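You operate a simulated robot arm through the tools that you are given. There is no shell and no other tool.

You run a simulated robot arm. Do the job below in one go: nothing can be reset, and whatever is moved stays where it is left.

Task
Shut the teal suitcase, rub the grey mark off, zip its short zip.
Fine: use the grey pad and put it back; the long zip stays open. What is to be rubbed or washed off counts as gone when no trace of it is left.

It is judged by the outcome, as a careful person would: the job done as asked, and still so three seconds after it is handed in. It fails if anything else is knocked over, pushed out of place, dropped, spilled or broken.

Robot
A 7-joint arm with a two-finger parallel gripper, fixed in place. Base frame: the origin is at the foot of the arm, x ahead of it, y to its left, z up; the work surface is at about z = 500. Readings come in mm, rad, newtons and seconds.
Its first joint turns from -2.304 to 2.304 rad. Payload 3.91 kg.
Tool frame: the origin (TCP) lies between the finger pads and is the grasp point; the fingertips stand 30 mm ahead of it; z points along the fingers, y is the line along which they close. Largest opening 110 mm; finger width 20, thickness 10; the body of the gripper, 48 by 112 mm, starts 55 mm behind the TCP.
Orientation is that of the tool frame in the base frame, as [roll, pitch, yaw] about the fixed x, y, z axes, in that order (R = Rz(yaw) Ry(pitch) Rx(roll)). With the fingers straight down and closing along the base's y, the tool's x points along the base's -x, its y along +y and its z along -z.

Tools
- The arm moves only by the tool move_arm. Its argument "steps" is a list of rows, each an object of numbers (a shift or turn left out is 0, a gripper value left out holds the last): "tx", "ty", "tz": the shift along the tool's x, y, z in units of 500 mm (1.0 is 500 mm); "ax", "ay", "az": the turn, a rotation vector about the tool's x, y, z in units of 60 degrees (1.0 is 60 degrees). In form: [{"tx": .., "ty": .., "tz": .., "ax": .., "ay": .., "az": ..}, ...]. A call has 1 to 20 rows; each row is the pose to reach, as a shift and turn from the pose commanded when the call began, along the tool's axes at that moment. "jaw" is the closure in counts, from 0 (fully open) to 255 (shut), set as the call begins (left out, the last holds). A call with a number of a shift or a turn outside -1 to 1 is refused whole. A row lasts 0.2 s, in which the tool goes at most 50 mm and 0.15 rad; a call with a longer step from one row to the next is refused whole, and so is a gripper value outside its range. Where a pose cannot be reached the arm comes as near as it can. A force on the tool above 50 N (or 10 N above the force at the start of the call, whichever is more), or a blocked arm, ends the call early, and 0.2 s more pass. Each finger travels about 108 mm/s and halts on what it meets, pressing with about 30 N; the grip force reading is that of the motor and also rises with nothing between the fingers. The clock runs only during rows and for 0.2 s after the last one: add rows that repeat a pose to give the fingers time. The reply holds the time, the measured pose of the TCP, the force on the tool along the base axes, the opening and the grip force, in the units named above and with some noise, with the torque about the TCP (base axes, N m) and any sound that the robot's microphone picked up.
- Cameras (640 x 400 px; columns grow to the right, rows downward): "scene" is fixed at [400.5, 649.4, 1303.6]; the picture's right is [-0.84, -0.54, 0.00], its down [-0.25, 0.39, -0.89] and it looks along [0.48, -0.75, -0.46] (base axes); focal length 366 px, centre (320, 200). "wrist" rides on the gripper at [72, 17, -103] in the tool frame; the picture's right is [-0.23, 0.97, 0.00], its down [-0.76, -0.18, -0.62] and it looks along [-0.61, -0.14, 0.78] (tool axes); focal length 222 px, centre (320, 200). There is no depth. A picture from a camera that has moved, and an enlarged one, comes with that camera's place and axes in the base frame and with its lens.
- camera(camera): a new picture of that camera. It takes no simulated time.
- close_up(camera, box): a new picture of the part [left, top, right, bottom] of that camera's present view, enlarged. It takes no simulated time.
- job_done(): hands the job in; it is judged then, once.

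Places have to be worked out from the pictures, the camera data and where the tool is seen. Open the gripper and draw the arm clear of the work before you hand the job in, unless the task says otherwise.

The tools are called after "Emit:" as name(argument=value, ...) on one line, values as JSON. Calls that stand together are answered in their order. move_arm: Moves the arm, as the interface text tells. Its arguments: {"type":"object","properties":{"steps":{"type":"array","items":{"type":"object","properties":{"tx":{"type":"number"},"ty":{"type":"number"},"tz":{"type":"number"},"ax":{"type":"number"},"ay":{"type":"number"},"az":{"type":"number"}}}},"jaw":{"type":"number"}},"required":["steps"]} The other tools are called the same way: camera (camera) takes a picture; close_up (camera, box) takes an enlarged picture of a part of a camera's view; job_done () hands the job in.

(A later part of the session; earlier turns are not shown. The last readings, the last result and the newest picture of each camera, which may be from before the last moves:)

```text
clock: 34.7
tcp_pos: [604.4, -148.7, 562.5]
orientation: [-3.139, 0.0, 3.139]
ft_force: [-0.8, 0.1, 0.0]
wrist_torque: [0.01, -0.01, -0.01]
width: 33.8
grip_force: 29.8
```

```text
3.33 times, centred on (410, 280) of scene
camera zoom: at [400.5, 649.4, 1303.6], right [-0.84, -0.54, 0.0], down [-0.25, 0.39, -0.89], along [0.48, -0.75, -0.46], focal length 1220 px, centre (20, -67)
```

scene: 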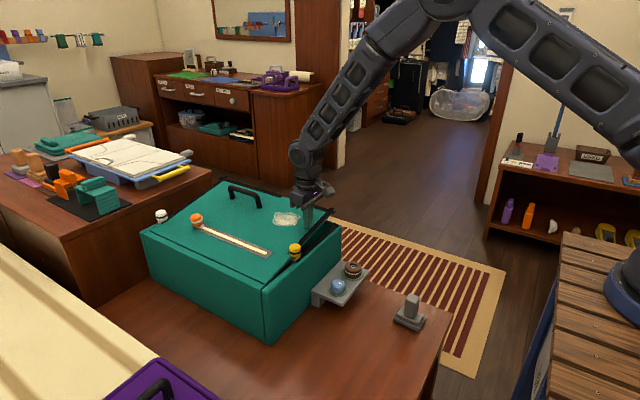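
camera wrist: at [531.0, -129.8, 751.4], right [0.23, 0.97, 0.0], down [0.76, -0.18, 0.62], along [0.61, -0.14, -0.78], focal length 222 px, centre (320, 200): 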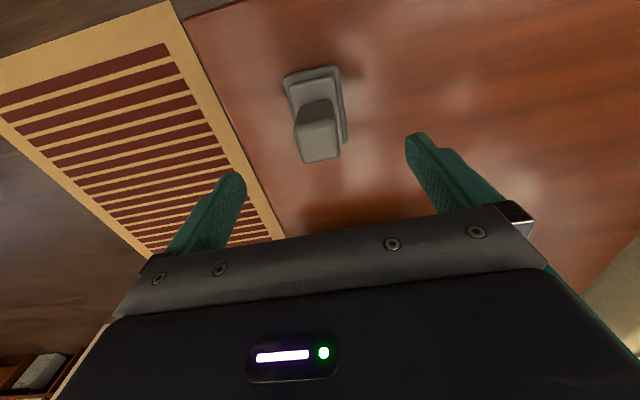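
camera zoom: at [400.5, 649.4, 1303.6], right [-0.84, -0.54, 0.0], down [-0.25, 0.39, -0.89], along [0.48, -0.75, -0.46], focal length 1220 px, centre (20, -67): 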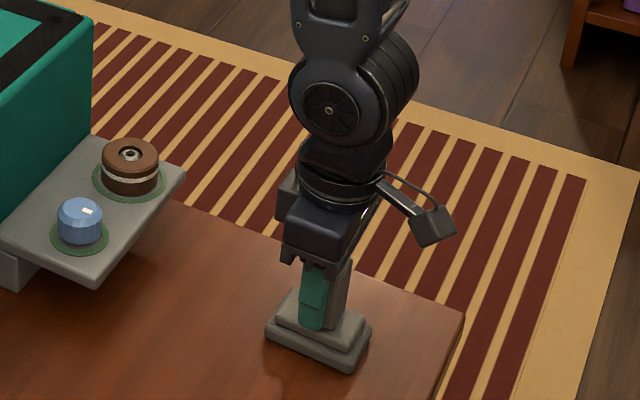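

Gripped (width 33.8). I lift the pad straight up to a safe height.

Emit:
move_arm(steps=[{"tz": -0.04}, {"tz": -0.12}, {"tz": -0.21}, {"tz": -0.3}, {"tz": -0.39}, {"tz": -0.48}, {"tz": -0.575}])

Emit:
camera(camera="wrist")

Emit:
camera(camera="scene")

```text
clock: 36.3
tcp_pos: [604.1, -146.7, 852.3]
orientation: [-3.14, 0.001, 3.139]
ft_force: [0.7, -0.7, -2.4]
wrist_torque: [-0.02, 0.04, -0.02]
width: 33.5
grip_force: 29.6
```

```text
taken
camera wrist: at [532.4, -130.3, 955.4], right [0.23, 0.97, 0.0], down [0.76, -0.18, 0.62], along [0.61, -0.14, -0.78], focal length 222 px, centre (320, 200)
```

wrist: 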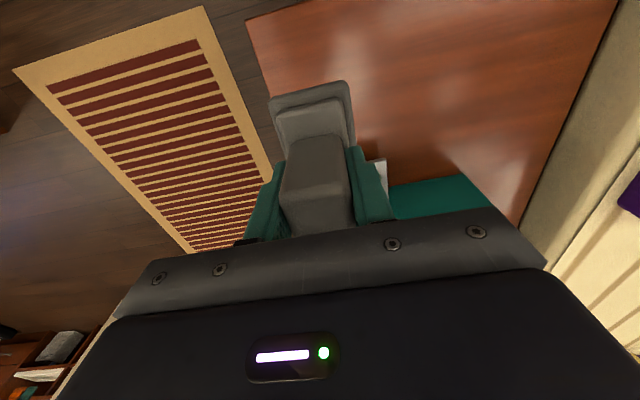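

```text
taken
```

scene: 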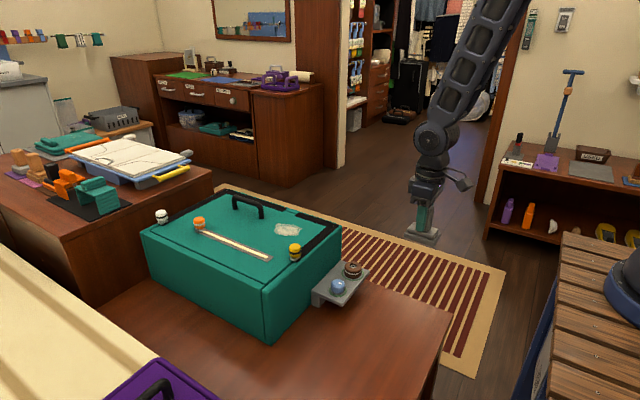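

Pad is held upright. I take an enlarged view of the mark before moving over it.

Emit:
close_up(camera="scene", box=[240, 190, 350, 290])

Emit:
close_up(camera="scene", box=[265, 210, 315, 245])

```text
4.00 times, centred on (295, 240) of scene
camera zoom: at [400.5, 649.4, 1303.6], right [-0.84, -0.54, 0.0], down [-0.25, 0.39, -0.89], along [0.48, -0.75, -0.46], focal length 1464 px, centre (420, 40)
```

zoom: 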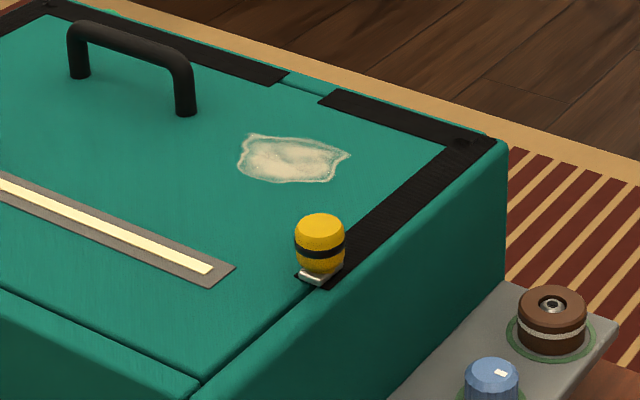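

```text
11.43 times, centred on (290, 228) of scene
camera zoom: at [400.5, 649.4, 1303.6], right [-0.84, -0.54, 0.0], down [-0.25, 0.39, -0.89], along [0.48, -0.75, -0.46], focal length 4182 px, centre (663, -114)
```

zoom: 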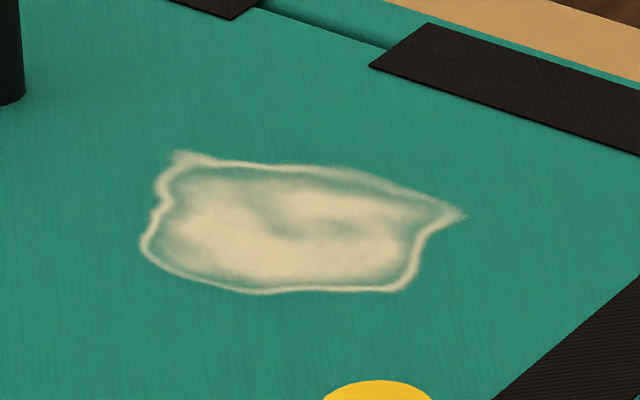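

The mark spans about x 970–1068, y -152 to -87. I carry the pad over it at a safe height and check the reach.

Emit:
move_arm(steps=[{"tx": -0.08, "ty": 0.005}, {"tx": -0.17, "ty": 0.01}, {"tx": -0.26, "ty": 0.015}, {"tx": -0.35, "ty": 0.02}, {"tx": -0.44, "ty": 0.025}, {"tx": -0.53, "ty": 0.03}, {"tx": -0.62, "ty": 0.035}, {"tx": -0.71, "ty": 0.045}, {"tx": -0.792, "ty": 0.054, "tz": 0.02}, {"tx": -0.86, "ty": 0.054, "tz": 0.05}, {"tx": -0.882, "ty": 0.054, "tz": 0.08}, {"tx": -0.882, "ty": 0.054, "tz": 0.08}])

Emit:
close_up(camera="scene", box=[220, 150, 380, 290])

```text
clock: 38.9
tcp_pos: [1044.5, -124.4, 809.7]
orientation: [-3.14, 0.0, 3.14]
ft_force: [1.0, -0.1, -1.2]
wrist_torque: [-0.02, 0.0, 0.0]
width: 33.6
grip_force: 30.2
```

```text
2.86 times, centred on (300, 220) of scene
camera zoom: at [400.5, 649.4, 1303.6], right [-0.84, -0.54, 0.0], down [-0.25, 0.39, -0.89], along [0.48, -0.75, -0.46], focal length 1046 px, centre (377, 143)
```

zoom: 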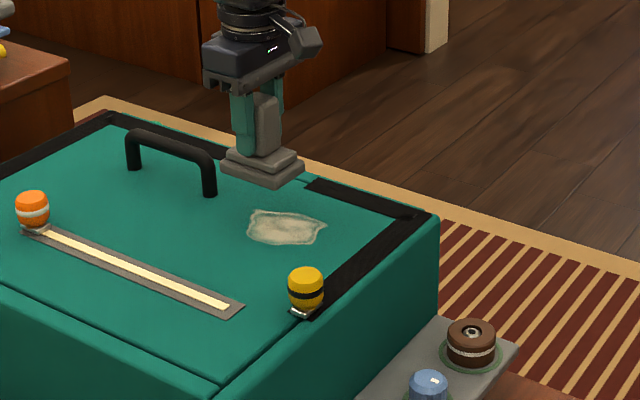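

The arm reaches (1044, -124) upright. I move to the mark's middle and lower to just above the lid.

Emit:
move_arm(steps=[{"tx": 0.05, "tz": 0.04}, {"tx": 0.056, "tz": 0.08}, {"tx": 0.056, "tz": 0.104}, {"tx": 0.056, "tz": 0.11}, {"tx": 0.056, "tz": 0.11}])

Emit:
close_up(camera="scene", box=[250, 180, 340, 260])

```text
clock: 40.1
tcp_pos: [1018.0, -122.2, 757.7]
orientation: [-3.141, 0.001, 3.14]
ft_force: [-0.5, -0.2, -1.4]
wrist_torque: [0.02, 0.02, -0.02]
width: 33.6
grip_force: 30.3
```

```text
5.00 times, centred on (295, 220) of scene
camera zoom: at [400.5, 649.4, 1303.6], right [-0.84, -0.54, 0.0], down [-0.25, 0.39, -0.89], along [0.48, -0.75, -0.46], focal length 1830 px, centre (445, 100)
```

zoom: 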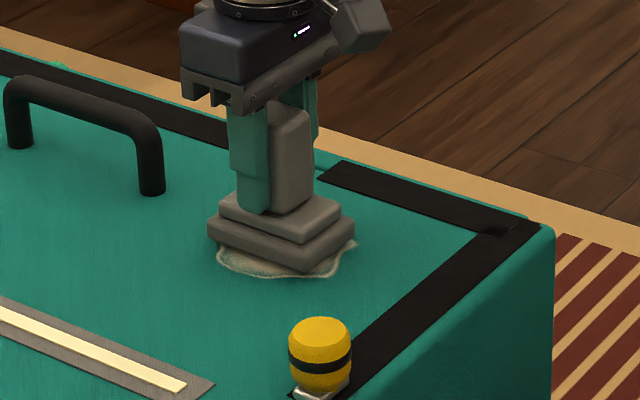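

The pad hovers right over the mark. I lower in 1 mm steps to find contact.

Emit:
move_arm(steps=[{"tz": 0.002}, {"tz": 0.004}, {"tz": 0.006}, {"tz": 0.008}, {"tz": 0.01}])

```text
clock: 41.3
tcp_pos: [1017.9, -122.1, 752.4]
orientation: [-3.139, 0.0, 3.14]
ft_force: [-2.5, -0.6, 3.4]
wrist_torque: [0.1, 0.28, 0.06]
width: 33.5
grip_force: 30.3
```

Light contact (~5 N) at z≈752. I press 1 mm more and start rubbing with strokes in y.

Emit:
move_arm(steps=[{"tz": 0.002}, {"tz": 0.003}])

```text
clock: 41.9
tcp_pos: [1018.9, -121.9, 752.4]
orientation: [-3.137, 0.002, 3.14]
ft_force: [-3.2, -5.5, 18.2]
wrist_torque: [0.2, 0.76, 0.06]
width: 33.6
grip_force: 30.3
```

Contact is about 19 N. Now I rub with strokes across the whole mark.

Emit:
move_arm(steps=[{"ty": 0.03}, {"ty": 0.06}, {"ty": 0.09}, {"ty": 0.05}, {"ty": 0.01}, {"ty": -0.03}, {"ty": -0.06}, {"ty": -0.085}, {"ty": -0.085, "tx": -0.025}, {"ty": -0.085, "tx": -0.05}, {"ty": -0.05, "tx": -0.05}, {"ty": -0.01, "tx": -0.05}, {"ty": 0.03, "tx": -0.05}, {"ty": 0.07, "tx": -0.05}, {"ty": 0.09, "tx": -0.05}, {"ty": 0.09, "tx": -0.02}, {"ty": 0.09, "tx": 0.01}, {"ty": 0.09, "tx": 0.035}, {"ty": 0.05, "tx": 0.035}, {"ty": 0.01, "tx": 0.035}])

Emit:
close_up(camera="scene", box=[250, 180, 340, 260])

```text
clock: 46.1
tcp_pos: [999.8, -114.5, 750.6]
orientation: [-3.139, 0.001, 3.141]
ft_force: [-1.7, 10.1, 25.5]
wrist_torque: [0.7, -0.07, -0.19]
width: 33.7
grip_force: 30.3
```

```text
5.00 times, centred on (295, 220) of scene
camera zoom: at [400.5, 649.4, 1303.6], right [-0.84, -0.54, 0.0], down [-0.25, 0.39, -0.89], along [0.48, -0.75, -0.46], focal length 1830 px, centre (445, 100)
```

zoom: 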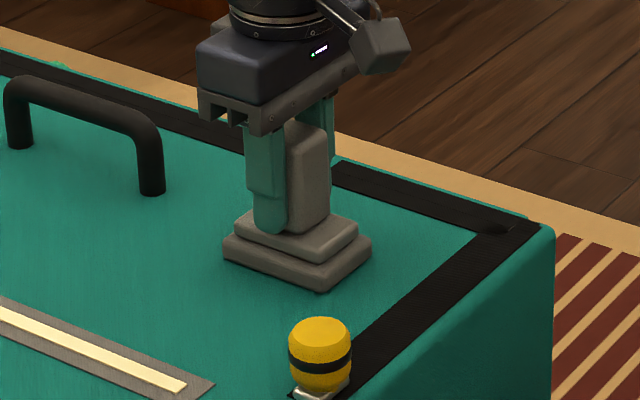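

The mark is nearly gone under the strokes; force is fine (~27 N). I finish the near side and make another full pass.

Emit:
move_arm(steps=[{"ty": -0.04}, {"ty": -0.07}, {"ty": -0.095}, {"ty": -0.095, "tx": -0.03}, {"ty": -0.06, "tx": -0.03}, {"ty": -0.02, "tx": -0.03}, {"ty": 0.02, "tx": -0.03}, {"ty": 0.06, "tx": -0.03}, {"ty": 0.08, "tx": -0.03}, {"ty": 0.08, "tx": -0.06}, {"ty": 0.08, "tx": -0.09}, {"ty": 0.04, "tx": -0.09}, {"ty": 0.0, "tx": -0.09}, {"ty": -0.04, "tx": -0.09}, {"ty": -0.08, "tx": -0.09}, {"ty": -0.095, "tx": -0.09}, {"ty": -0.095, "tx": -0.06}, {"ty": -0.05, "tx": -0.06}, {"ty": 0.0, "tx": -0.06}, {"ty": 0.04, "tx": -0.06}])

Emit:
close_up(camera="scene", box=[250, 180, 340, 260])

```text
clock: 50.3
tcp_pos: [1031.3, -97.3, 750.1]
orientation: [-3.14, 0.003, 3.14]
ft_force: [0.6, -6.0, 17.1]
wrist_torque: [-0.04, 0.44, 0.2]
width: 33.8
grip_force: 30.5
```

```text
5.00 times, centred on (295, 220) of scene
camera zoom: at [400.5, 649.4, 1303.6], right [-0.84, -0.54, 0.0], down [-0.25, 0.39, -0.89], along [0.48, -0.75, -0.46], focal length 1830 px, centre (445, 100)
```

zoom: 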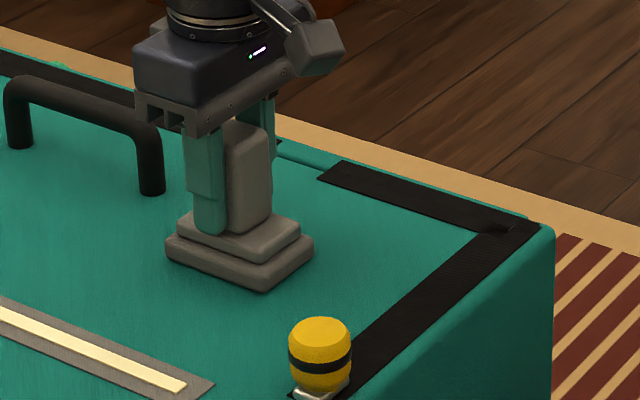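

No mark is visible beside the pad. I lift straight up and draw back a bit to check the whole patch.

Emit:
move_arm(steps=[{"tz": -0.02}, {"tz": -0.08}, {"tz": -0.16}, {"tz": -0.2, "tx": 0.06}, {"tz": -0.2, "tx": 0.15}, {"tz": -0.2, "tx": 0.24}, {"tz": -0.2, "tx": 0.33}, {"tz": -0.2, "tx": 0.42}])

Emit:
close_up(camera="scene", box=[265, 210, 315, 245])

Emit:
close_up(camera="scene", box=[230, 180, 370, 300])

Emit:
camera(camera="wrist")

```text
clock: 52.1
tcp_pos: [821.7, -96.9, 850.4]
orientation: [-3.139, 0.001, 3.141]
ft_force: [-0.6, -0.1, -1.9]
wrist_torque: [0.0, -0.03, 0.03]
width: 33.5
grip_force: 29.7
```

```text
11.43 times, centred on (290, 228) of scene
camera zoom: at [400.5, 649.4, 1303.6], right [-0.84, -0.54, 0.0], down [-0.25, 0.39, -0.89], along [0.48, -0.75, -0.46], focal length 4182 px, centre (663, -114)
```

zoom: 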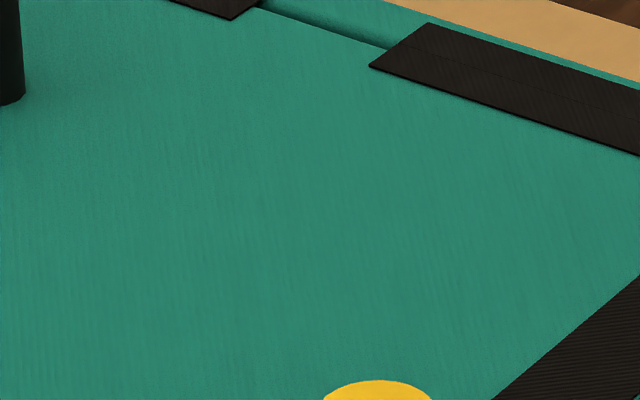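

```text
3.33 times, centred on (300, 240) of scene
camera zoom: at [400.5, 649.4, 1303.6], right [-0.84, -0.54, 0.0], down [-0.25, 0.39, -0.89], along [0.48, -0.75, -0.46], focal length 1220 px, centre (387, 67)
```

zoom: 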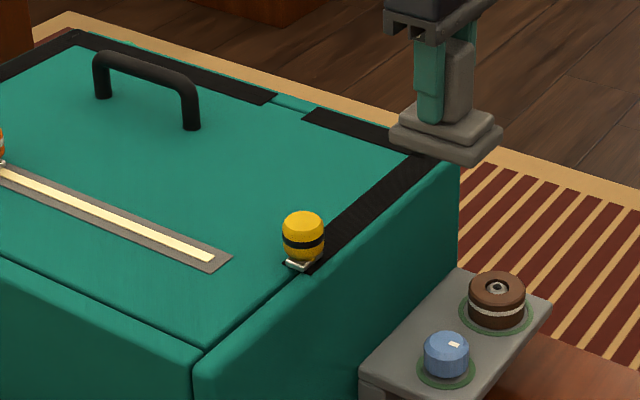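

```text
taken
camera wrist: at [749.6, -79.4, 953.0], right [0.23, 0.97, 0.0], down [0.76, -0.18, 0.62], along [0.61, -0.14, -0.78], focal length 222 px, centre (320, 200)
```

wrist: 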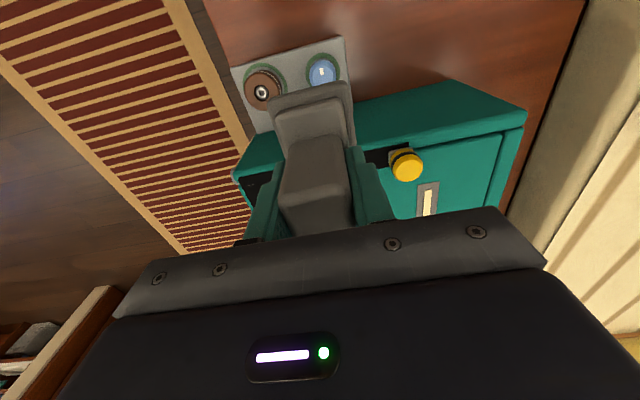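

No trace of the mark is left. Now I carry the pad back above its spot at (604.5, -148.7).

Emit:
move_arm(steps=[{"tx": 0.08, "ty": -0.019}, {"tx": 0.17, "ty": -0.04}, {"tx": 0.26, "ty": -0.062}, {"tx": 0.35, "ty": -0.083}, {"tx": 0.4344, "ty": -0.1036}, {"tx": 0.4344, "ty": -0.1036, "tz": 0.09}, {"tx": 0.4344, "ty": -0.1036, "tz": 0.18}, {"tx": 0.4344, "ty": -0.1036, "tz": 0.27}, {"tx": 0.4344, "ty": -0.1036, "tz": 0.36}, {"tx": 0.4344, "ty": -0.1036, "tz": 0.44}, {"tx": 0.4344, "ty": -0.1036, "tz": 0.5}, {"tx": 0.4344, "ty": -0.1036, "tz": 0.5}])

Emit:
close_up(camera="scene", box=[360, 220, 460, 340])

```text
clock: 54.7
tcp_pos: [604.5, -148.1, 600.2]
orientation: [-3.14, -0.002, 3.141]
ft_force: [-0.3, -0.7, -1.4]
wrist_torque: [0.01, 0.01, -0.01]
width: 34.1
grip_force: 29.9
```

```text
3.33 times, centred on (410, 280) of scene
camera zoom: at [400.5, 649.4, 1303.6], right [-0.84, -0.54, 0.0], down [-0.25, 0.39, -0.89], along [0.48, -0.75, -0.46], focal length 1220 px, centre (20, -67)
```

zoom: 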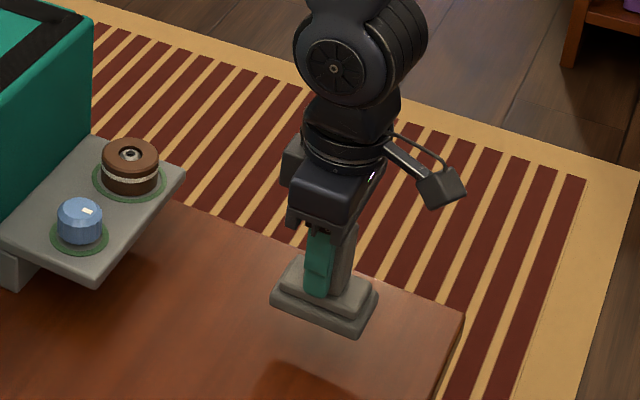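

Right above its spot. I lower gently to the table.

Emit:
move_arm(steps=[{"tz": 0.03}, {"tz": 0.06}, {"tz": 0.068}, {"tz": 0.072}, {"tz": 0.074}, {"tz": 0.074}])

```text
clock: 56.1
tcp_pos: [602.4, -147.2, 562.8]
orientation: [-3.14, -0.001, -3.142]
ft_force: [0.6, -0.6, -1.9]
wrist_torque: [0.01, -0.04, 0.02]
width: 33.6
grip_force: 30.0
```

The reading still shows the pad's weight hanging, so I go down a millimetre at a time.

Emit:
move_arm(steps=[{"tz": 0.001, "tx": -0.002}, {"tz": 0.002, "tx": -0.003}, {"tz": 0.003, "tx": -0.003}])

```text
clock: 56.9
tcp_pos: [605.0, -149.2, 562.0]
orientation: [-3.141, 0.0, 3.141]
ft_force: [0.2, -0.3, -1.9]
wrist_torque: [0.0, -0.01, 0.0]
width: 33.6
grip_force: 30.0
```

Emit:
move_arm(steps=[{"tz": 0.002}, {"tz": 0.004}])

Emit:
close_up(camera="scene", box=[380, 280, 440, 340])

```text
clock: 57.5
tcp_pos: [604.2, -148.2, 560.1]
orientation: [-3.14, 0.002, 3.14]
ft_force: [-1.5, -2.0, 16.0]
wrist_torque: [0.33, 0.1, 0.05]
width: 33.7
grip_force: 29.8
```

```text
6.67 times, centred on (410, 310) of scene
camera zoom: at [400.5, 649.4, 1303.6], right [-0.84, -0.54, 0.0], down [-0.25, 0.39, -0.89], along [0.48, -0.75, -0.46], focal length 2440 px, centre (-280, -533)
```

zoom: 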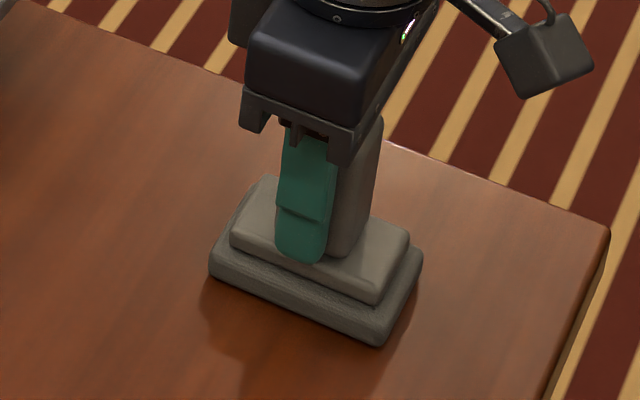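

The pad sits flat, its corners within a pixel of where they were at the start. I ease off and open the fingers.

Emit:
move_arm(steps=[{"tz": -0.003}, {"tz": -0.003}])

Emit:
move_arm(steps=[{"tz": 0.0}, {"tz": 0.0}, {"tz": 0.0}, {"tz": 0.0}], jaw=0)

Emit:
move_arm(steps=[{"tz": -0.06}, {"tz": -0.14}, {"tz": -0.23}, {"tz": -0.32}, {"tz": -0.41}, {"tz": -0.5}, {"tz": -0.58}])

Emit:
close_up(camera="scene", box=[380, 280, 440, 340])

```text
clock: 58.1
tcp_pos: [604.0, -148.5, 560.1]
orientation: [-3.14, 0.001, 3.14]
ft_force: [-0.1, -0.7, -1.6]
wrist_torque: [-0.02, 0.02, -0.01]
width: 33.7
grip_force: 29.9
```

```text
clock: 59.1
tcp_pos: [604.9, -148.4, 561.6]
orientation: [-3.14, 0.001, 3.141]
ft_force: [-0.8, 1.1, 0.2]
wrist_torque: [-0.01, 0.02, 0.0]
width: 109.8
grip_force: 0.0
```

```text
clock: 60.7
tcp_pos: [606.0, -149.0, 852.3]
orientation: [-3.14, -0.002, 3.14]
ft_force: [0.1, -0.5, 0.1]
wrist_torque: [0.03, 0.01, 0.03]
width: 110.1
grip_force: 0.1
```

```text
6.67 times, centred on (410, 310) of scene
camera zoom: at [400.5, 649.4, 1303.6], right [-0.84, -0.54, 0.0], down [-0.25, 0.39, -0.89], along [0.48, -0.75, -0.46], focal length 2440 px, centre (-280, -533)
```

zoom: 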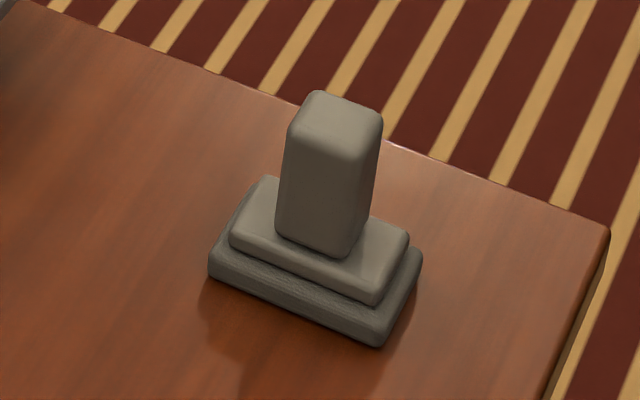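

The pad is back in place. Next the short zip: I move towards the yellow pull, turning the hand 45° so that one finger will push both along -y and then along +x.

Emit:
move_arm(steps=[{"tx": -0.055, "ty": 0.034, "az": -0.107}, {"tx": -0.111, "ty": 0.068, "az": -0.214}, {"tx": -0.166, "ty": 0.102, "az": -0.321}, {"tx": -0.222, "ty": 0.136, "az": -0.429}, {"tx": -0.277, "ty": 0.17, "az": -0.536}, {"tx": -0.333, "ty": 0.204, "az": -0.643}, {"tx": -0.388, "ty": 0.238, "az": -0.75}])

Emit:
camera(camera="wrist")

Emit:
close_up(camera="scene", box=[270, 225, 330, 275])

```text
clock: 62.3
tcp_pos: [799.3, -28.2, 851.2]
orientation: [-3.14, -0.001, -2.356]
ft_force: [-0.7, -0.3, 0.3]
wrist_torque: [0.03, -0.02, 0.03]
width: 110.1
grip_force: 0.1
```

```text
taken
camera wrist: at [736.6, -68.1, 954.9], right [-0.53, 0.85, 0.0], down [0.66, 0.41, 0.62], along [0.53, 0.33, -0.78], focal length 222 px, centre (320, 200)
```

wrist: 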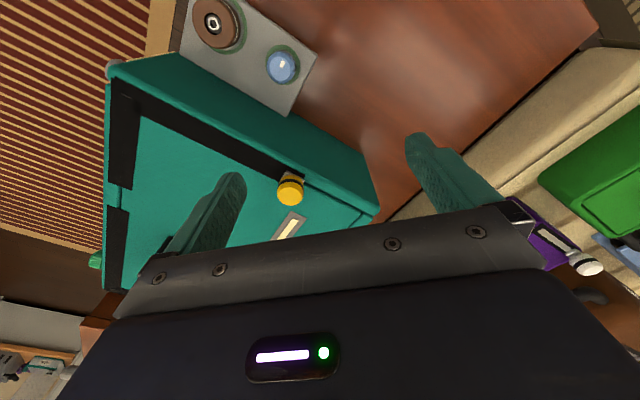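

```text
8.00 times, centred on (300, 250) of scene
camera zoom: at [400.5, 649.4, 1303.6], right [-0.84, -0.54, 0.0], down [-0.25, 0.39, -0.89], along [0.48, -0.75, -0.46], focal length 2928 px, centre (480, -200)
```

zoom: 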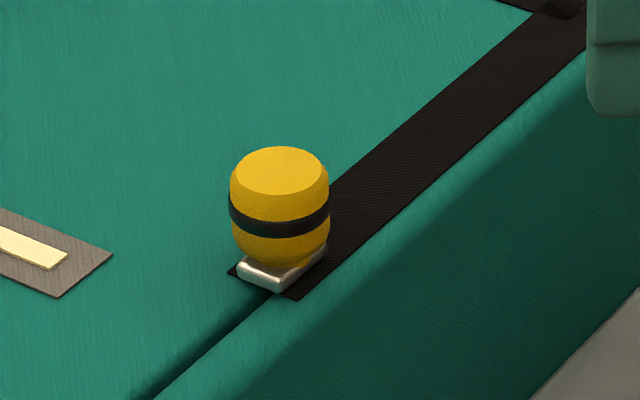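

The barrel pull is about 34 mm wide, at (903, -8), z 702–735; its track runs to the corner at about (905, -214), then to about (1048, -214). Before gripping, I test in free air that the upright hand can reach the track's end.

Emit:
move_arm(steps=[{"tx": -0.0115, "ty": -0.077}, {"tx": -0.023, "ty": -0.1545}, {"tx": -0.0345, "ty": -0.232}, {"tx": -0.046, "ty": -0.309}, {"tx": -0.0574, "ty": -0.386}, {"tx": -0.0689, "ty": -0.4635}, {"tx": -0.0804, "ty": -0.541}, {"tx": -0.0919, "ty": -0.618}, {"tx": -0.0919, "ty": -0.618, "tz": 0.08}, {"tx": -0.0919, "ty": -0.618, "tz": 0.15}, {"tx": -0.0919, "ty": -0.618, "tz": 0.15}])

Emit:
close_up(camera="scene", box=[220, 140, 380, 280])

Emit:
camera(camera="wrist")

```text
clock: 64.7
tcp_pos: [1049.6, -217.5, 777.5]
orientation: [-3.139, -0.002, -2.358]
ft_force: [-0.2, 0.0, 0.2]
wrist_torque: [0.0, -0.01, 0.01]
width: 109.8
grip_force: 0.0
```

```text
2.86 times, centred on (300, 210) of scene
camera zoom: at [400.5, 649.4, 1303.6], right [-0.84, -0.54, 0.0], down [-0.25, 0.39, -0.89], along [0.48, -0.75, -0.46], focal length 1046 px, centre (377, 171)
```

zoom: 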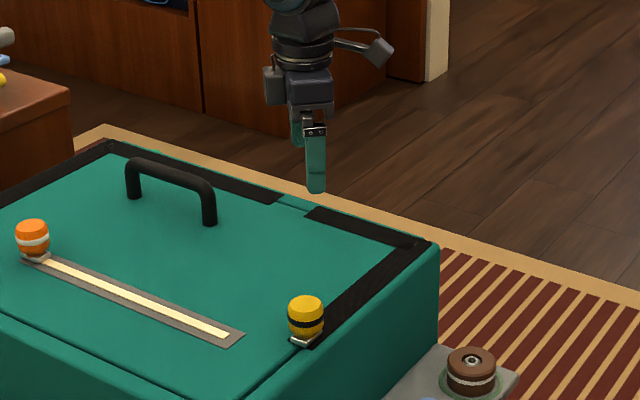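

```text
taken
camera wrist: at [986.0, -255.8, 880.5], right [-0.53, 0.85, 0.0], down [0.66, 0.41, 0.62], along [0.53, 0.33, -0.78], focal length 222 px, centre (320, 200)
```

wrist: 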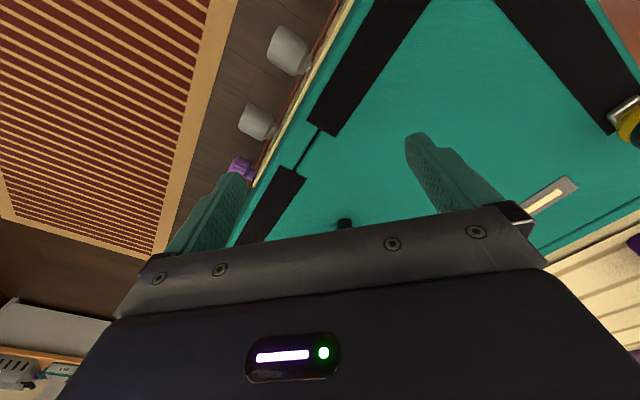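

The hand reaches the track's end upright. Now I go up and over to the yellow pull.

Emit:
move_arm(steps=[{"tz": -0.06}, {"tx": -0.011, "ty": 0.063, "tz": -0.09}, {"tx": -0.022, "ty": 0.126, "tz": -0.1}, {"tx": -0.033, "ty": 0.189, "tz": -0.1}, {"tx": -0.044, "ty": 0.252, "tz": -0.1}, {"tx": -0.056, "ty": 0.315, "tz": -0.1}, {"tx": -0.067, "ty": 0.378, "tz": -0.1}, {"tx": -0.078, "ty": 0.441, "tz": -0.1}, {"tx": -0.089, "ty": 0.5035, "tz": -0.1}, {"tx": -0.089, "ty": 0.5035, "tz": -0.05}, {"tx": -0.089, "ty": 0.5035, "tz": -0.05}])

Emit:
camera(camera="wrist")

Emit:
close_up(camera="scene", box=[250, 180, 350, 280])

```text
clock: 67.1
tcp_pos: [904.6, -5.6, 800.5]
orientation: [-3.138, -0.002, -2.357]
ft_force: [-0.5, -0.2, 0.4]
wrist_torque: [0.04, 0.0, 0.0]
width: 109.8
grip_force: 0.1
```

```text
taken
camera wrist: at [841.8, -44.4, 904.6], right [-0.53, 0.85, 0.0], down [0.66, 0.41, 0.62], along [0.53, 0.33, -0.78], focal length 222 px, centre (320, 200)
```

wrist: 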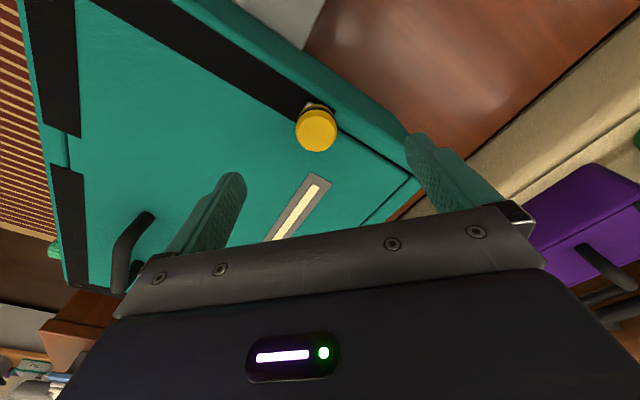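

```text
4.00 times, centred on (300, 230) of scene
camera zoom: at [400.5, 649.4, 1303.6], right [-0.84, -0.54, 0.0], down [-0.25, 0.39, -0.89], along [0.48, -0.75, -0.46], focal length 1464 px, centre (400, 80)
```

zoom: 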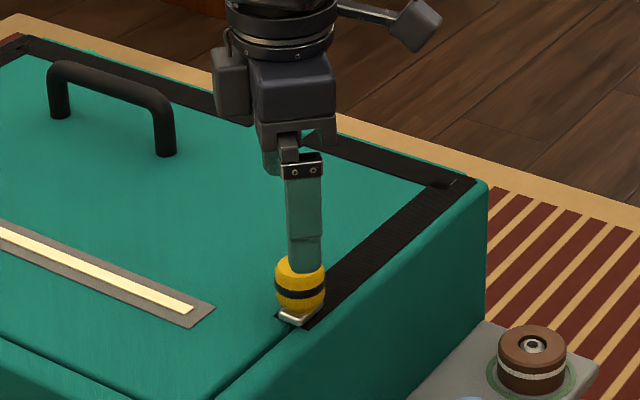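

The barrel top is about (902.5, -9.4), within a few mm of the hand. I correct and descend with the fingers open to z≈734.

Emit:
move_arm(steps=[{"tx": 0.0078, "ty": -0.002, "tz": 0.04}, {"tx": 0.0078, "ty": -0.002, "tz": 0.09}, {"tx": 0.0078, "ty": -0.002, "tz": 0.12}, {"tx": 0.0078, "ty": -0.002, "tz": 0.132}, {"tx": 0.0078, "ty": -0.002, "tz": 0.132}])

Emit:
camera(camera="wrist")

Emit:
close_up(camera="scene", box=[250, 180, 350, 280])

```text
clock: 68.3
tcp_pos: [901.4, -10.5, 736.0]
orientation: [-3.14, -0.001, -2.358]
ft_force: [0.3, -0.5, 0.5]
wrist_torque: [0.0, 0.01, 0.01]
width: 110.1
grip_force: 0.0
```

```text
taken
camera wrist: at [838.1, -49.0, 839.1], right [-0.53, 0.85, 0.0], down [0.66, 0.41, 0.62], along [0.53, 0.33, -0.78], focal length 222 px, centre (320, 200)
```

wrist: 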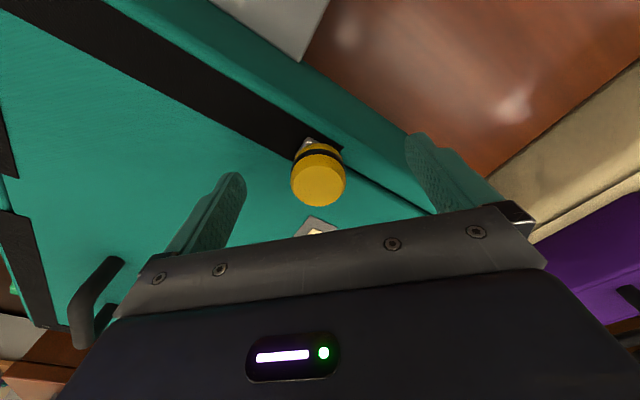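

```text
4.00 times, centred on (300, 230) of scene
camera zoom: at [400.5, 649.4, 1303.6], right [-0.84, -0.54, 0.0], down [-0.25, 0.39, -0.89], along [0.48, -0.75, -0.46], focal length 1464 px, centre (400, 80)
```

zoom: 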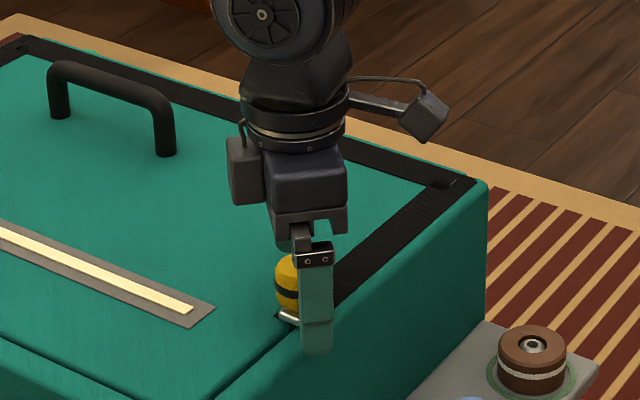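

The barrel sits centred between the fingers. I close on it.

Emit:
move_arm(steps=[{"tz": 0.0}, {"tz": 0.0}, {"tz": 0.0}, {"tz": 0.0}], jaw=255)

Emit:
camera(camera="wrist")

```text
clock: 69.3
tcp_pos: [901.5, -11.0, 735.0]
orientation: [-3.139, -0.001, -2.356]
ft_force: [16.7, -10.5, -4.3]
wrist_torque: [0.25, 0.12, 0.22]
width: 32.5
grip_force: 44.9
```

```text
taken
camera wrist: at [838.9, -49.9, 839.1], right [-0.53, 0.85, 0.0], down [0.66, 0.41, 0.62], along [0.53, 0.33, -0.78], focal length 222 px, centre (320, 200)
```

wrist: 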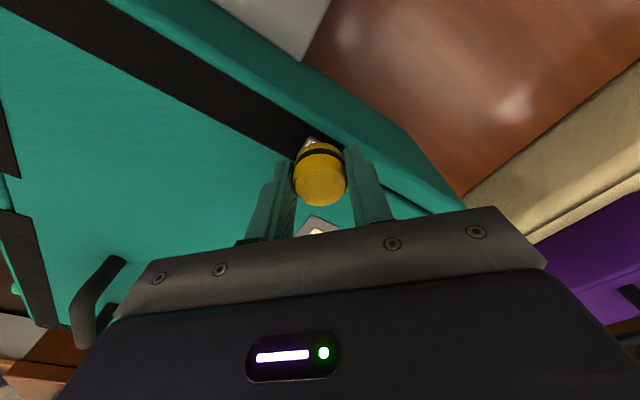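

Gripped (width 32.5); the sideways force says the track is ~2 mm further in +x. I ease +x 2 mm and begin drawing the pull along -y.

Emit:
move_arm(steps=[{"tx": -0.0014, "ty": -0.0042}, {"tx": 0.0042, "ty": -0.0099}, {"tx": 0.0113, "ty": -0.017}, {"tx": 0.0255, "ty": -0.0311}])

Emit:
close_up(camera="scene", box=[250, 180, 350, 280])

```text
clock: 70.3
tcp_pos: [902.6, -29.7, 735.8]
orientation: [-3.14, 0.0, -2.357]
ft_force: [0.0, 0.4, 13.1]
wrist_torque: [0.28, 0.33, 0.42]
width: 32.4
grip_force: 45.0
```

```text
4.00 times, centred on (300, 230) of scene
camera zoom: at [400.5, 649.4, 1303.6], right [-0.84, -0.54, 0.0], down [-0.25, 0.39, -0.89], along [0.48, -0.75, -0.46], focal length 1464 px, centre (400, 80)
```

zoom: 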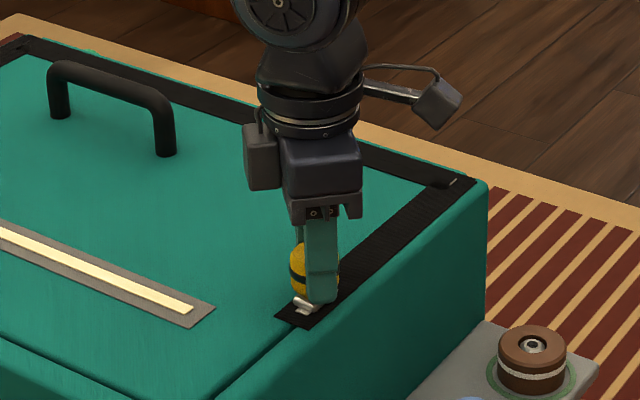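

The pull slides along with the hand. I continue along -y, easing the height by 1 mm.

Emit:
move_arm(steps=[{"tx": 0.017, "ty": -0.017, "tz": -0.002}, {"tx": 0.034, "ty": -0.034, "tz": -0.002}, {"tx": 0.051, "ty": -0.051, "tz": -0.002}, {"tx": 0.068, "ty": -0.068, "tz": -0.002}, {"tx": 0.085, "ty": -0.085, "tz": -0.002}, {"tx": 0.102, "ty": -0.102, "tz": -0.002}, {"tx": 0.119, "ty": -0.119, "tz": -0.002}, {"tx": 0.136, "ty": -0.136, "tz": -0.002}, {"tx": 0.153, "ty": -0.153, "tz": -0.002}, {"tx": 0.17, "ty": -0.17, "tz": -0.002}])

Emit:
close_up(camera="scene", box=[250, 180, 350, 280])

```text
clock: 72.5
tcp_pos: [904.0, -150.0, 736.0]
orientation: [-3.139, -0.003, -2.358]
ft_force: [-8.7, 0.1, -2.3]
wrist_torque: [0.19, 0.43, 0.29]
width: 32.5
grip_force: 45.0
```

```text
4.00 times, centred on (300, 230) of scene
camera zoom: at [400.5, 649.4, 1303.6], right [-0.84, -0.54, 0.0], down [-0.25, 0.39, -0.89], along [0.48, -0.75, -0.46], focal length 1464 px, centre (400, 80)
```

zoom: 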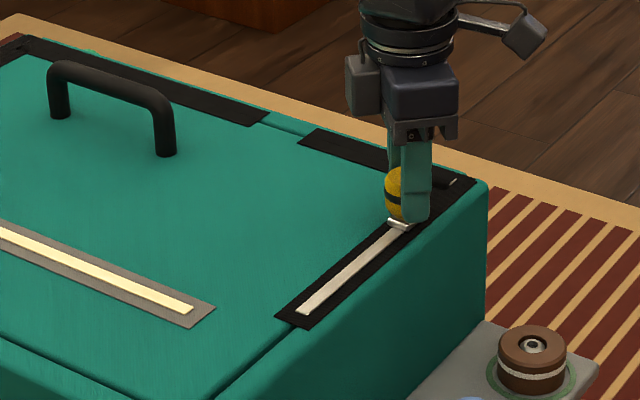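

The track shows a pale closed strip behind the pull – it's zipping (so the lid's pale strip is an already closed pocket). I continue towards the corner, slower.

Emit:
move_arm(steps=[{"tx": 0.0127, "ty": -0.0099}, {"tx": 0.024, "ty": -0.0212}, {"tx": 0.0353, "ty": -0.0325}, {"tx": 0.0467, "ty": -0.0439}, {"tx": 0.058, "ty": -0.0552}, {"tx": 0.0693, "ty": -0.0665}])

Emit:
close_up(camera="scene", box=[280, 180, 350, 250])

Emit:
camera(camera="wrist")

```text
clock: 73.9
tcp_pos: [903.0, -199.0, 735.4]
orientation: [-3.14, -0.001, -2.359]
ft_force: [0.3, 1.0, -7.3]
wrist_torque: [0.36, 0.28, 0.31]
width: 32.6
grip_force: 44.6
```

```text
5.71 times, centred on (315, 215) of scene
camera zoom: at [400.5, 649.4, 1303.6], right [-0.84, -0.54, 0.0], down [-0.25, 0.39, -0.89], along [0.48, -0.75, -0.46], focal length 2091 px, centre (349, 114)
```

zoom: 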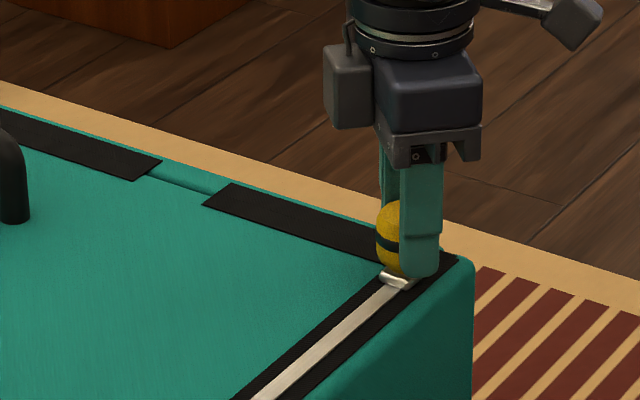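

```text
taken
camera wrist: at [839.2, -237.2, 839.2], right [-0.53, 0.85, 0.0], down [0.66, 0.41, 0.62], along [0.53, 0.33, -0.78], focal length 222 px, centre (320, 200)
```

wrist: 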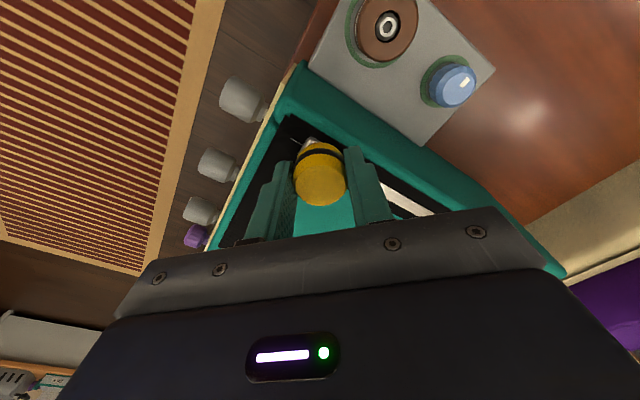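

The pull is near the corner. I inch on in 3 mm steps and watch the force.

Emit:
move_arm(steps=[{"tx": 0.0042, "ty": -0.0042}, {"tx": 0.0085, "ty": -0.0085}, {"tx": 0.0127, "ty": -0.0127}])

```text
clock: 74.7
tcp_pos: [902.3, -206.6, 736.0]
orientation: [-3.138, -0.003, -2.357]
ft_force: [0.5, 1.2, -10.8]
wrist_torque: [0.4, 0.26, 0.25]
width: 32.4
grip_force: 44.9
```

Emit:
move_arm(steps=[{"tx": 0.0035, "ty": -0.0035, "tz": 0.001}, {"tx": 0.007, "ty": -0.007, "tz": 0.001}])

```text
clock: 75.3
tcp_pos: [903.1, -210.5, 735.6]
orientation: [-3.139, -0.001, -2.358]
ft_force: [0.2, 0.8, -1.5]
wrist_torque: [0.4, 0.35, 0.34]
width: 32.3
grip_force: 45.2
```

Still sliding freely at y≈-212. Two more small steps.

Emit:
move_arm(steps=[{"tx": 0.0028, "ty": -0.0028}, {"tx": 0.0057, "ty": -0.0057}])

Emit:
close_up(camera="scene", box=[280, 180, 350, 250])

Emit:
close_up(camera="wrist", box=[200, 90, 440, 240])

```text
clock: 75.9
tcp_pos: [902.3, -214.6, 735.4]
orientation: [-3.139, -0.002, -2.357]
ft_force: [0.1, 1.0, -6.2]
wrist_torque: [0.42, 0.25, 0.3]
width: 32.5
grip_force: 44.8
```

```text
5.71 times, centred on (315, 215) of scene
camera zoom: at [400.5, 649.4, 1303.6], right [-0.84, -0.54, 0.0], down [-0.25, 0.39, -0.89], along [0.48, -0.75, -0.46], focal length 2091 px, centre (349, 114)
```

zoom: 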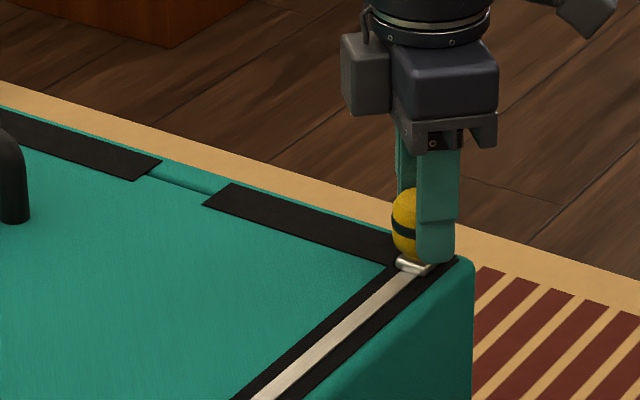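

```text
2.67 times, centred on (320, 165) of wrist
camera zoom: at [839.2, -254.3, 839.3], right [-0.53, 0.85, 0.0], down [0.66, 0.41, 0.62], along [0.53, 0.33, -0.78], focal length 592 px, centre (320, 293)
```

zoom: 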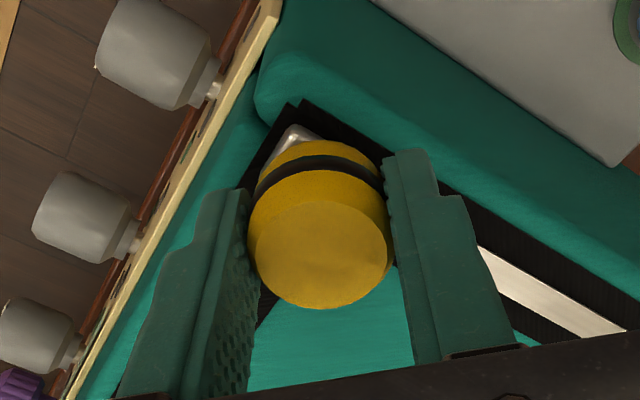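

The slider looks to be at the corner of the tape. I now try moving in +x in small steps.

Emit:
move_arm(steps=[{"tx": -0.0042, "ty": -0.0042}, {"tx": -0.0085, "ty": -0.0085}])

```text
clock: 76.5
tcp_pos: [909.2, -215.3, 736.2]
orientation: [-3.139, 0.0, -2.358]
ft_force: [-1.1, -1.0, -11.9]
wrist_torque: [0.15, 0.51, 0.19]
width: 32.8
grip_force: 45.1
```

The pull turned the corner (x 902→909 with little force). I draw it on along +x.

Emit:
move_arm(steps=[{"tx": -0.0142, "ty": -0.0142, "tz": 0.001}, {"tx": -0.0283, "ty": -0.0283, "tz": 0.001}, {"tx": -0.0424, "ty": -0.0424, "tz": 0.001}, {"tx": -0.0566, "ty": -0.0566, "tz": 0.001}, {"tx": -0.0707, "ty": -0.0707, "tz": 0.001}, {"tx": -0.0849, "ty": -0.0849, "tz": 0.001}, {"tx": -0.099, "ty": -0.099, "tz": 0.001}, {"tx": -0.1131, "ty": -0.1131, "tz": 0.001}, {"tx": -0.1273, "ty": -0.1273, "tz": 0.001}])

Emit:
close_up(camera="scene", box=[260, 170, 350, 250])

Emit:
camera(camera="wrist")

```text
clock: 78.5
tcp_pos: [997.5, -215.5, 736.1]
orientation: [-3.14, -0.002, -2.358]
ft_force: [-0.6, -5.1, 4.6]
wrist_torque: [0.25, 0.41, 0.23]
width: 32.6
grip_force: 45.3
```

```text
5.00 times, centred on (305, 210) of scene
camera zoom: at [400.5, 649.4, 1303.6], right [-0.84, -0.54, 0.0], down [-0.25, 0.39, -0.89], along [0.48, -0.75, -0.46], focal length 1830 px, centre (395, 150)
```

zoom: 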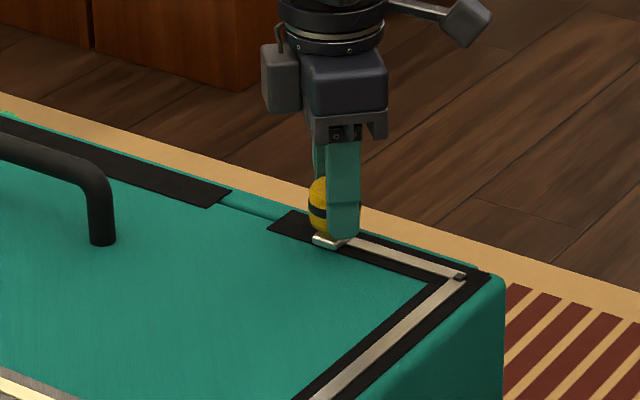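

```text
taken
camera wrist: at [934.8, -254.1, 839.2], right [-0.53, 0.85, 0.0], down [0.66, 0.41, 0.62], along [0.53, 0.33, -0.78], focal length 222 px, centre (320, 200)
```

wrist: 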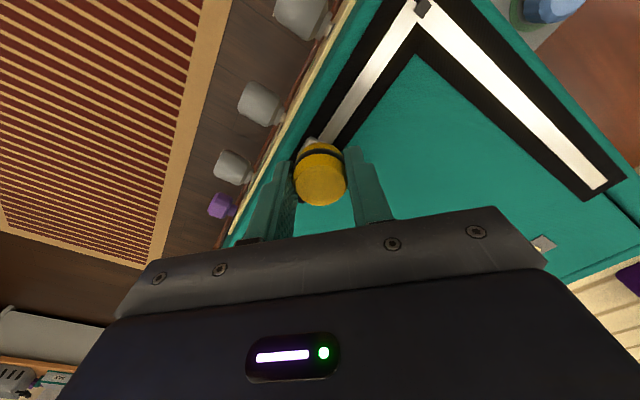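

The strip closes well behind the pull. I go on along +x towards the tape end near x≈1045, slowing.

Emit:
move_arm(steps=[{"tx": -0.0071, "ty": -0.0071}, {"tx": -0.0141, "ty": -0.0141}, {"tx": -0.0212, "ty": -0.0212}, {"tx": -0.0283, "ty": -0.0283}, {"tx": -0.0354, "ty": -0.0354}, {"tx": -0.0424, "ty": -0.0424}])

Emit:
close_up(camera="scene", box=[260, 170, 350, 250])

```text
clock: 79.9
tcp_pos: [1029.1, -216.4, 735.2]
orientation: [-3.139, -0.002, -2.358]
ft_force: [0.6, -0.7, -1.4]
wrist_torque: [0.26, 0.38, 0.19]
width: 32.6
grip_force: 45.0
```

```text
5.00 times, centred on (305, 210) of scene
camera zoom: at [400.5, 649.4, 1303.6], right [-0.84, -0.54, 0.0], down [-0.25, 0.39, -0.89], along [0.48, -0.75, -0.46], focal length 1830 px, centre (395, 150)
```

zoom: 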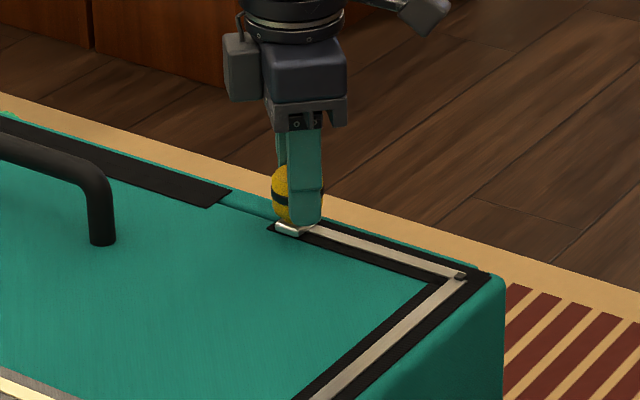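

Nearly at the end of the tape. I inch on in 2–3 mm steps until it stops.

Emit:
move_arm(steps=[{"tx": -0.0035, "ty": -0.0035}, {"tx": -0.0071, "ty": -0.0071}, {"tx": -0.0106, "ty": -0.0106}])

```text
clock: 80.7
tcp_pos: [1033.9, -216.2, 735.7]
orientation: [-3.141, -0.004, -2.357]
ft_force: [-31.6, 0.0, 17.3]
wrist_torque: [0.35, 0.64, 0.25]
width: 32.6
grip_force: 45.2
```

A firm stop (-32 N in x) at x≈1034: the pull is at its end. I check in the picture.

Emit:
close_up(camera="scene", box=[270, 185, 320, 230])

Emit:
camera(camera="wrist")

```text
8.89 times, centred on (295, 208) of scene
camera zoom: at [400.5, 649.4, 1303.6], right [-0.84, -0.54, 0.0], down [-0.25, 0.39, -0.89], along [0.48, -0.75, -0.46], focal length 3253 px, centre (542, 133)
```

zoom: 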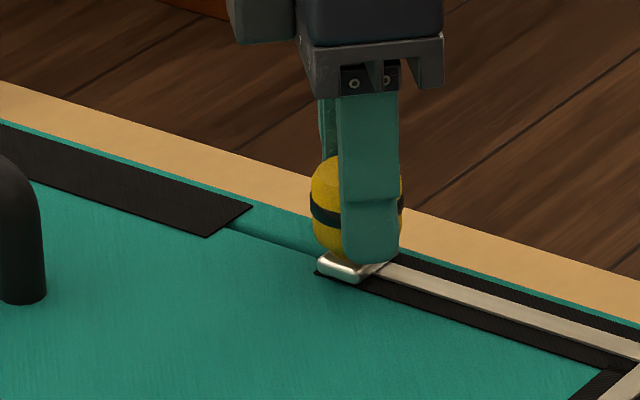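

```text
taken
camera wrist: at [971.5, -255.1, 839.4], right [-0.53, 0.85, 0.0], down [0.67, 0.41, 0.62], along [0.53, 0.33, -0.78], focal length 222 px, centre (320, 200)
```

wrist: 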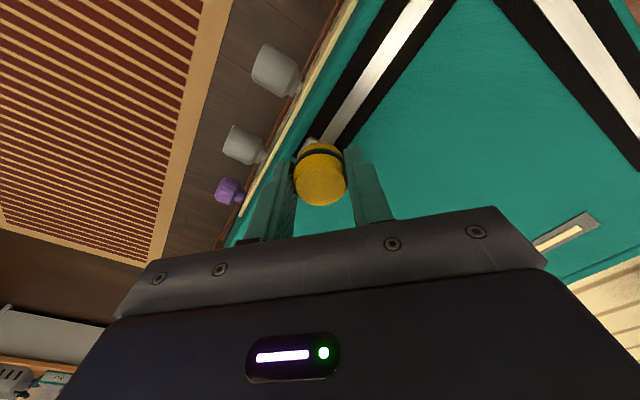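

The slider sits at the very end of the tape. I relax the push by 1.5 mm, open the fingers, and lift straight up.

Emit:
move_arm(steps=[{"tx": 0.002, "ty": 0.002}, {"tx": 0.002, "ty": 0.002}])

Emit:
move_arm(steps=[{"tz": 0.0}, {"tz": 0.0}, {"tz": 0.0}, {"tz": 0.0}], jaw=0)

Emit:
move_arm(steps=[{"tz": -0.04}, {"tz": -0.12}, {"tz": -0.21}, {"tz": -0.3}])

Emit:
close_up(camera="scene", box=[230, 170, 370, 290])

```text
clock: 81.3
tcp_pos: [1033.8, -215.9, 735.7]
orientation: [-3.14, 0.001, -2.358]
ft_force: [-22.8, 0.4, 15.0]
wrist_torque: [0.34, 0.55, 0.35]
width: 32.5
grip_force: 44.7
```

```text
clock: 82.3
tcp_pos: [1035.3, -217.0, 735.2]
orientation: [-3.142, -0.003, -2.359]
ft_force: [-0.3, -0.4, -0.2]
wrist_torque: [0.0, 0.0, 0.02]
width: 109.9
grip_force: 0.0
```

```text
clock: 83.3
tcp_pos: [1034.3, -217.7, 886.5]
orientation: [3.141, -0.003, -2.358]
ft_force: [0.3, 0.9, -0.9]
wrist_torque: [0.0, -0.01, 0.01]
width: 109.8
grip_force: 0.1
```

```text
3.33 times, centred on (300, 230) of scene
camera zoom: at [400.5, 649.4, 1303.6], right [-0.84, -0.54, 0.0], down [-0.25, 0.39, -0.89], along [0.48, -0.75, -0.46], focal length 1220 px, centre (387, 100)
```

zoom: 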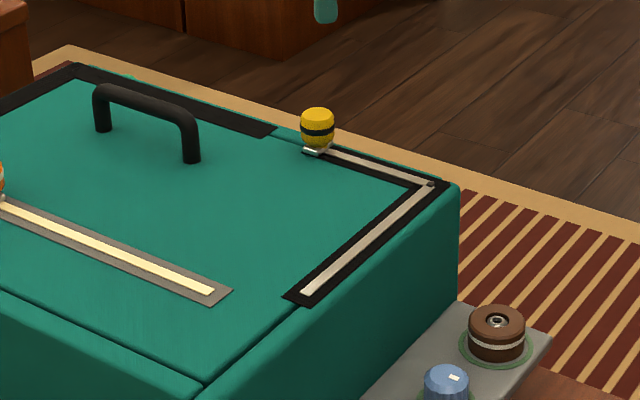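

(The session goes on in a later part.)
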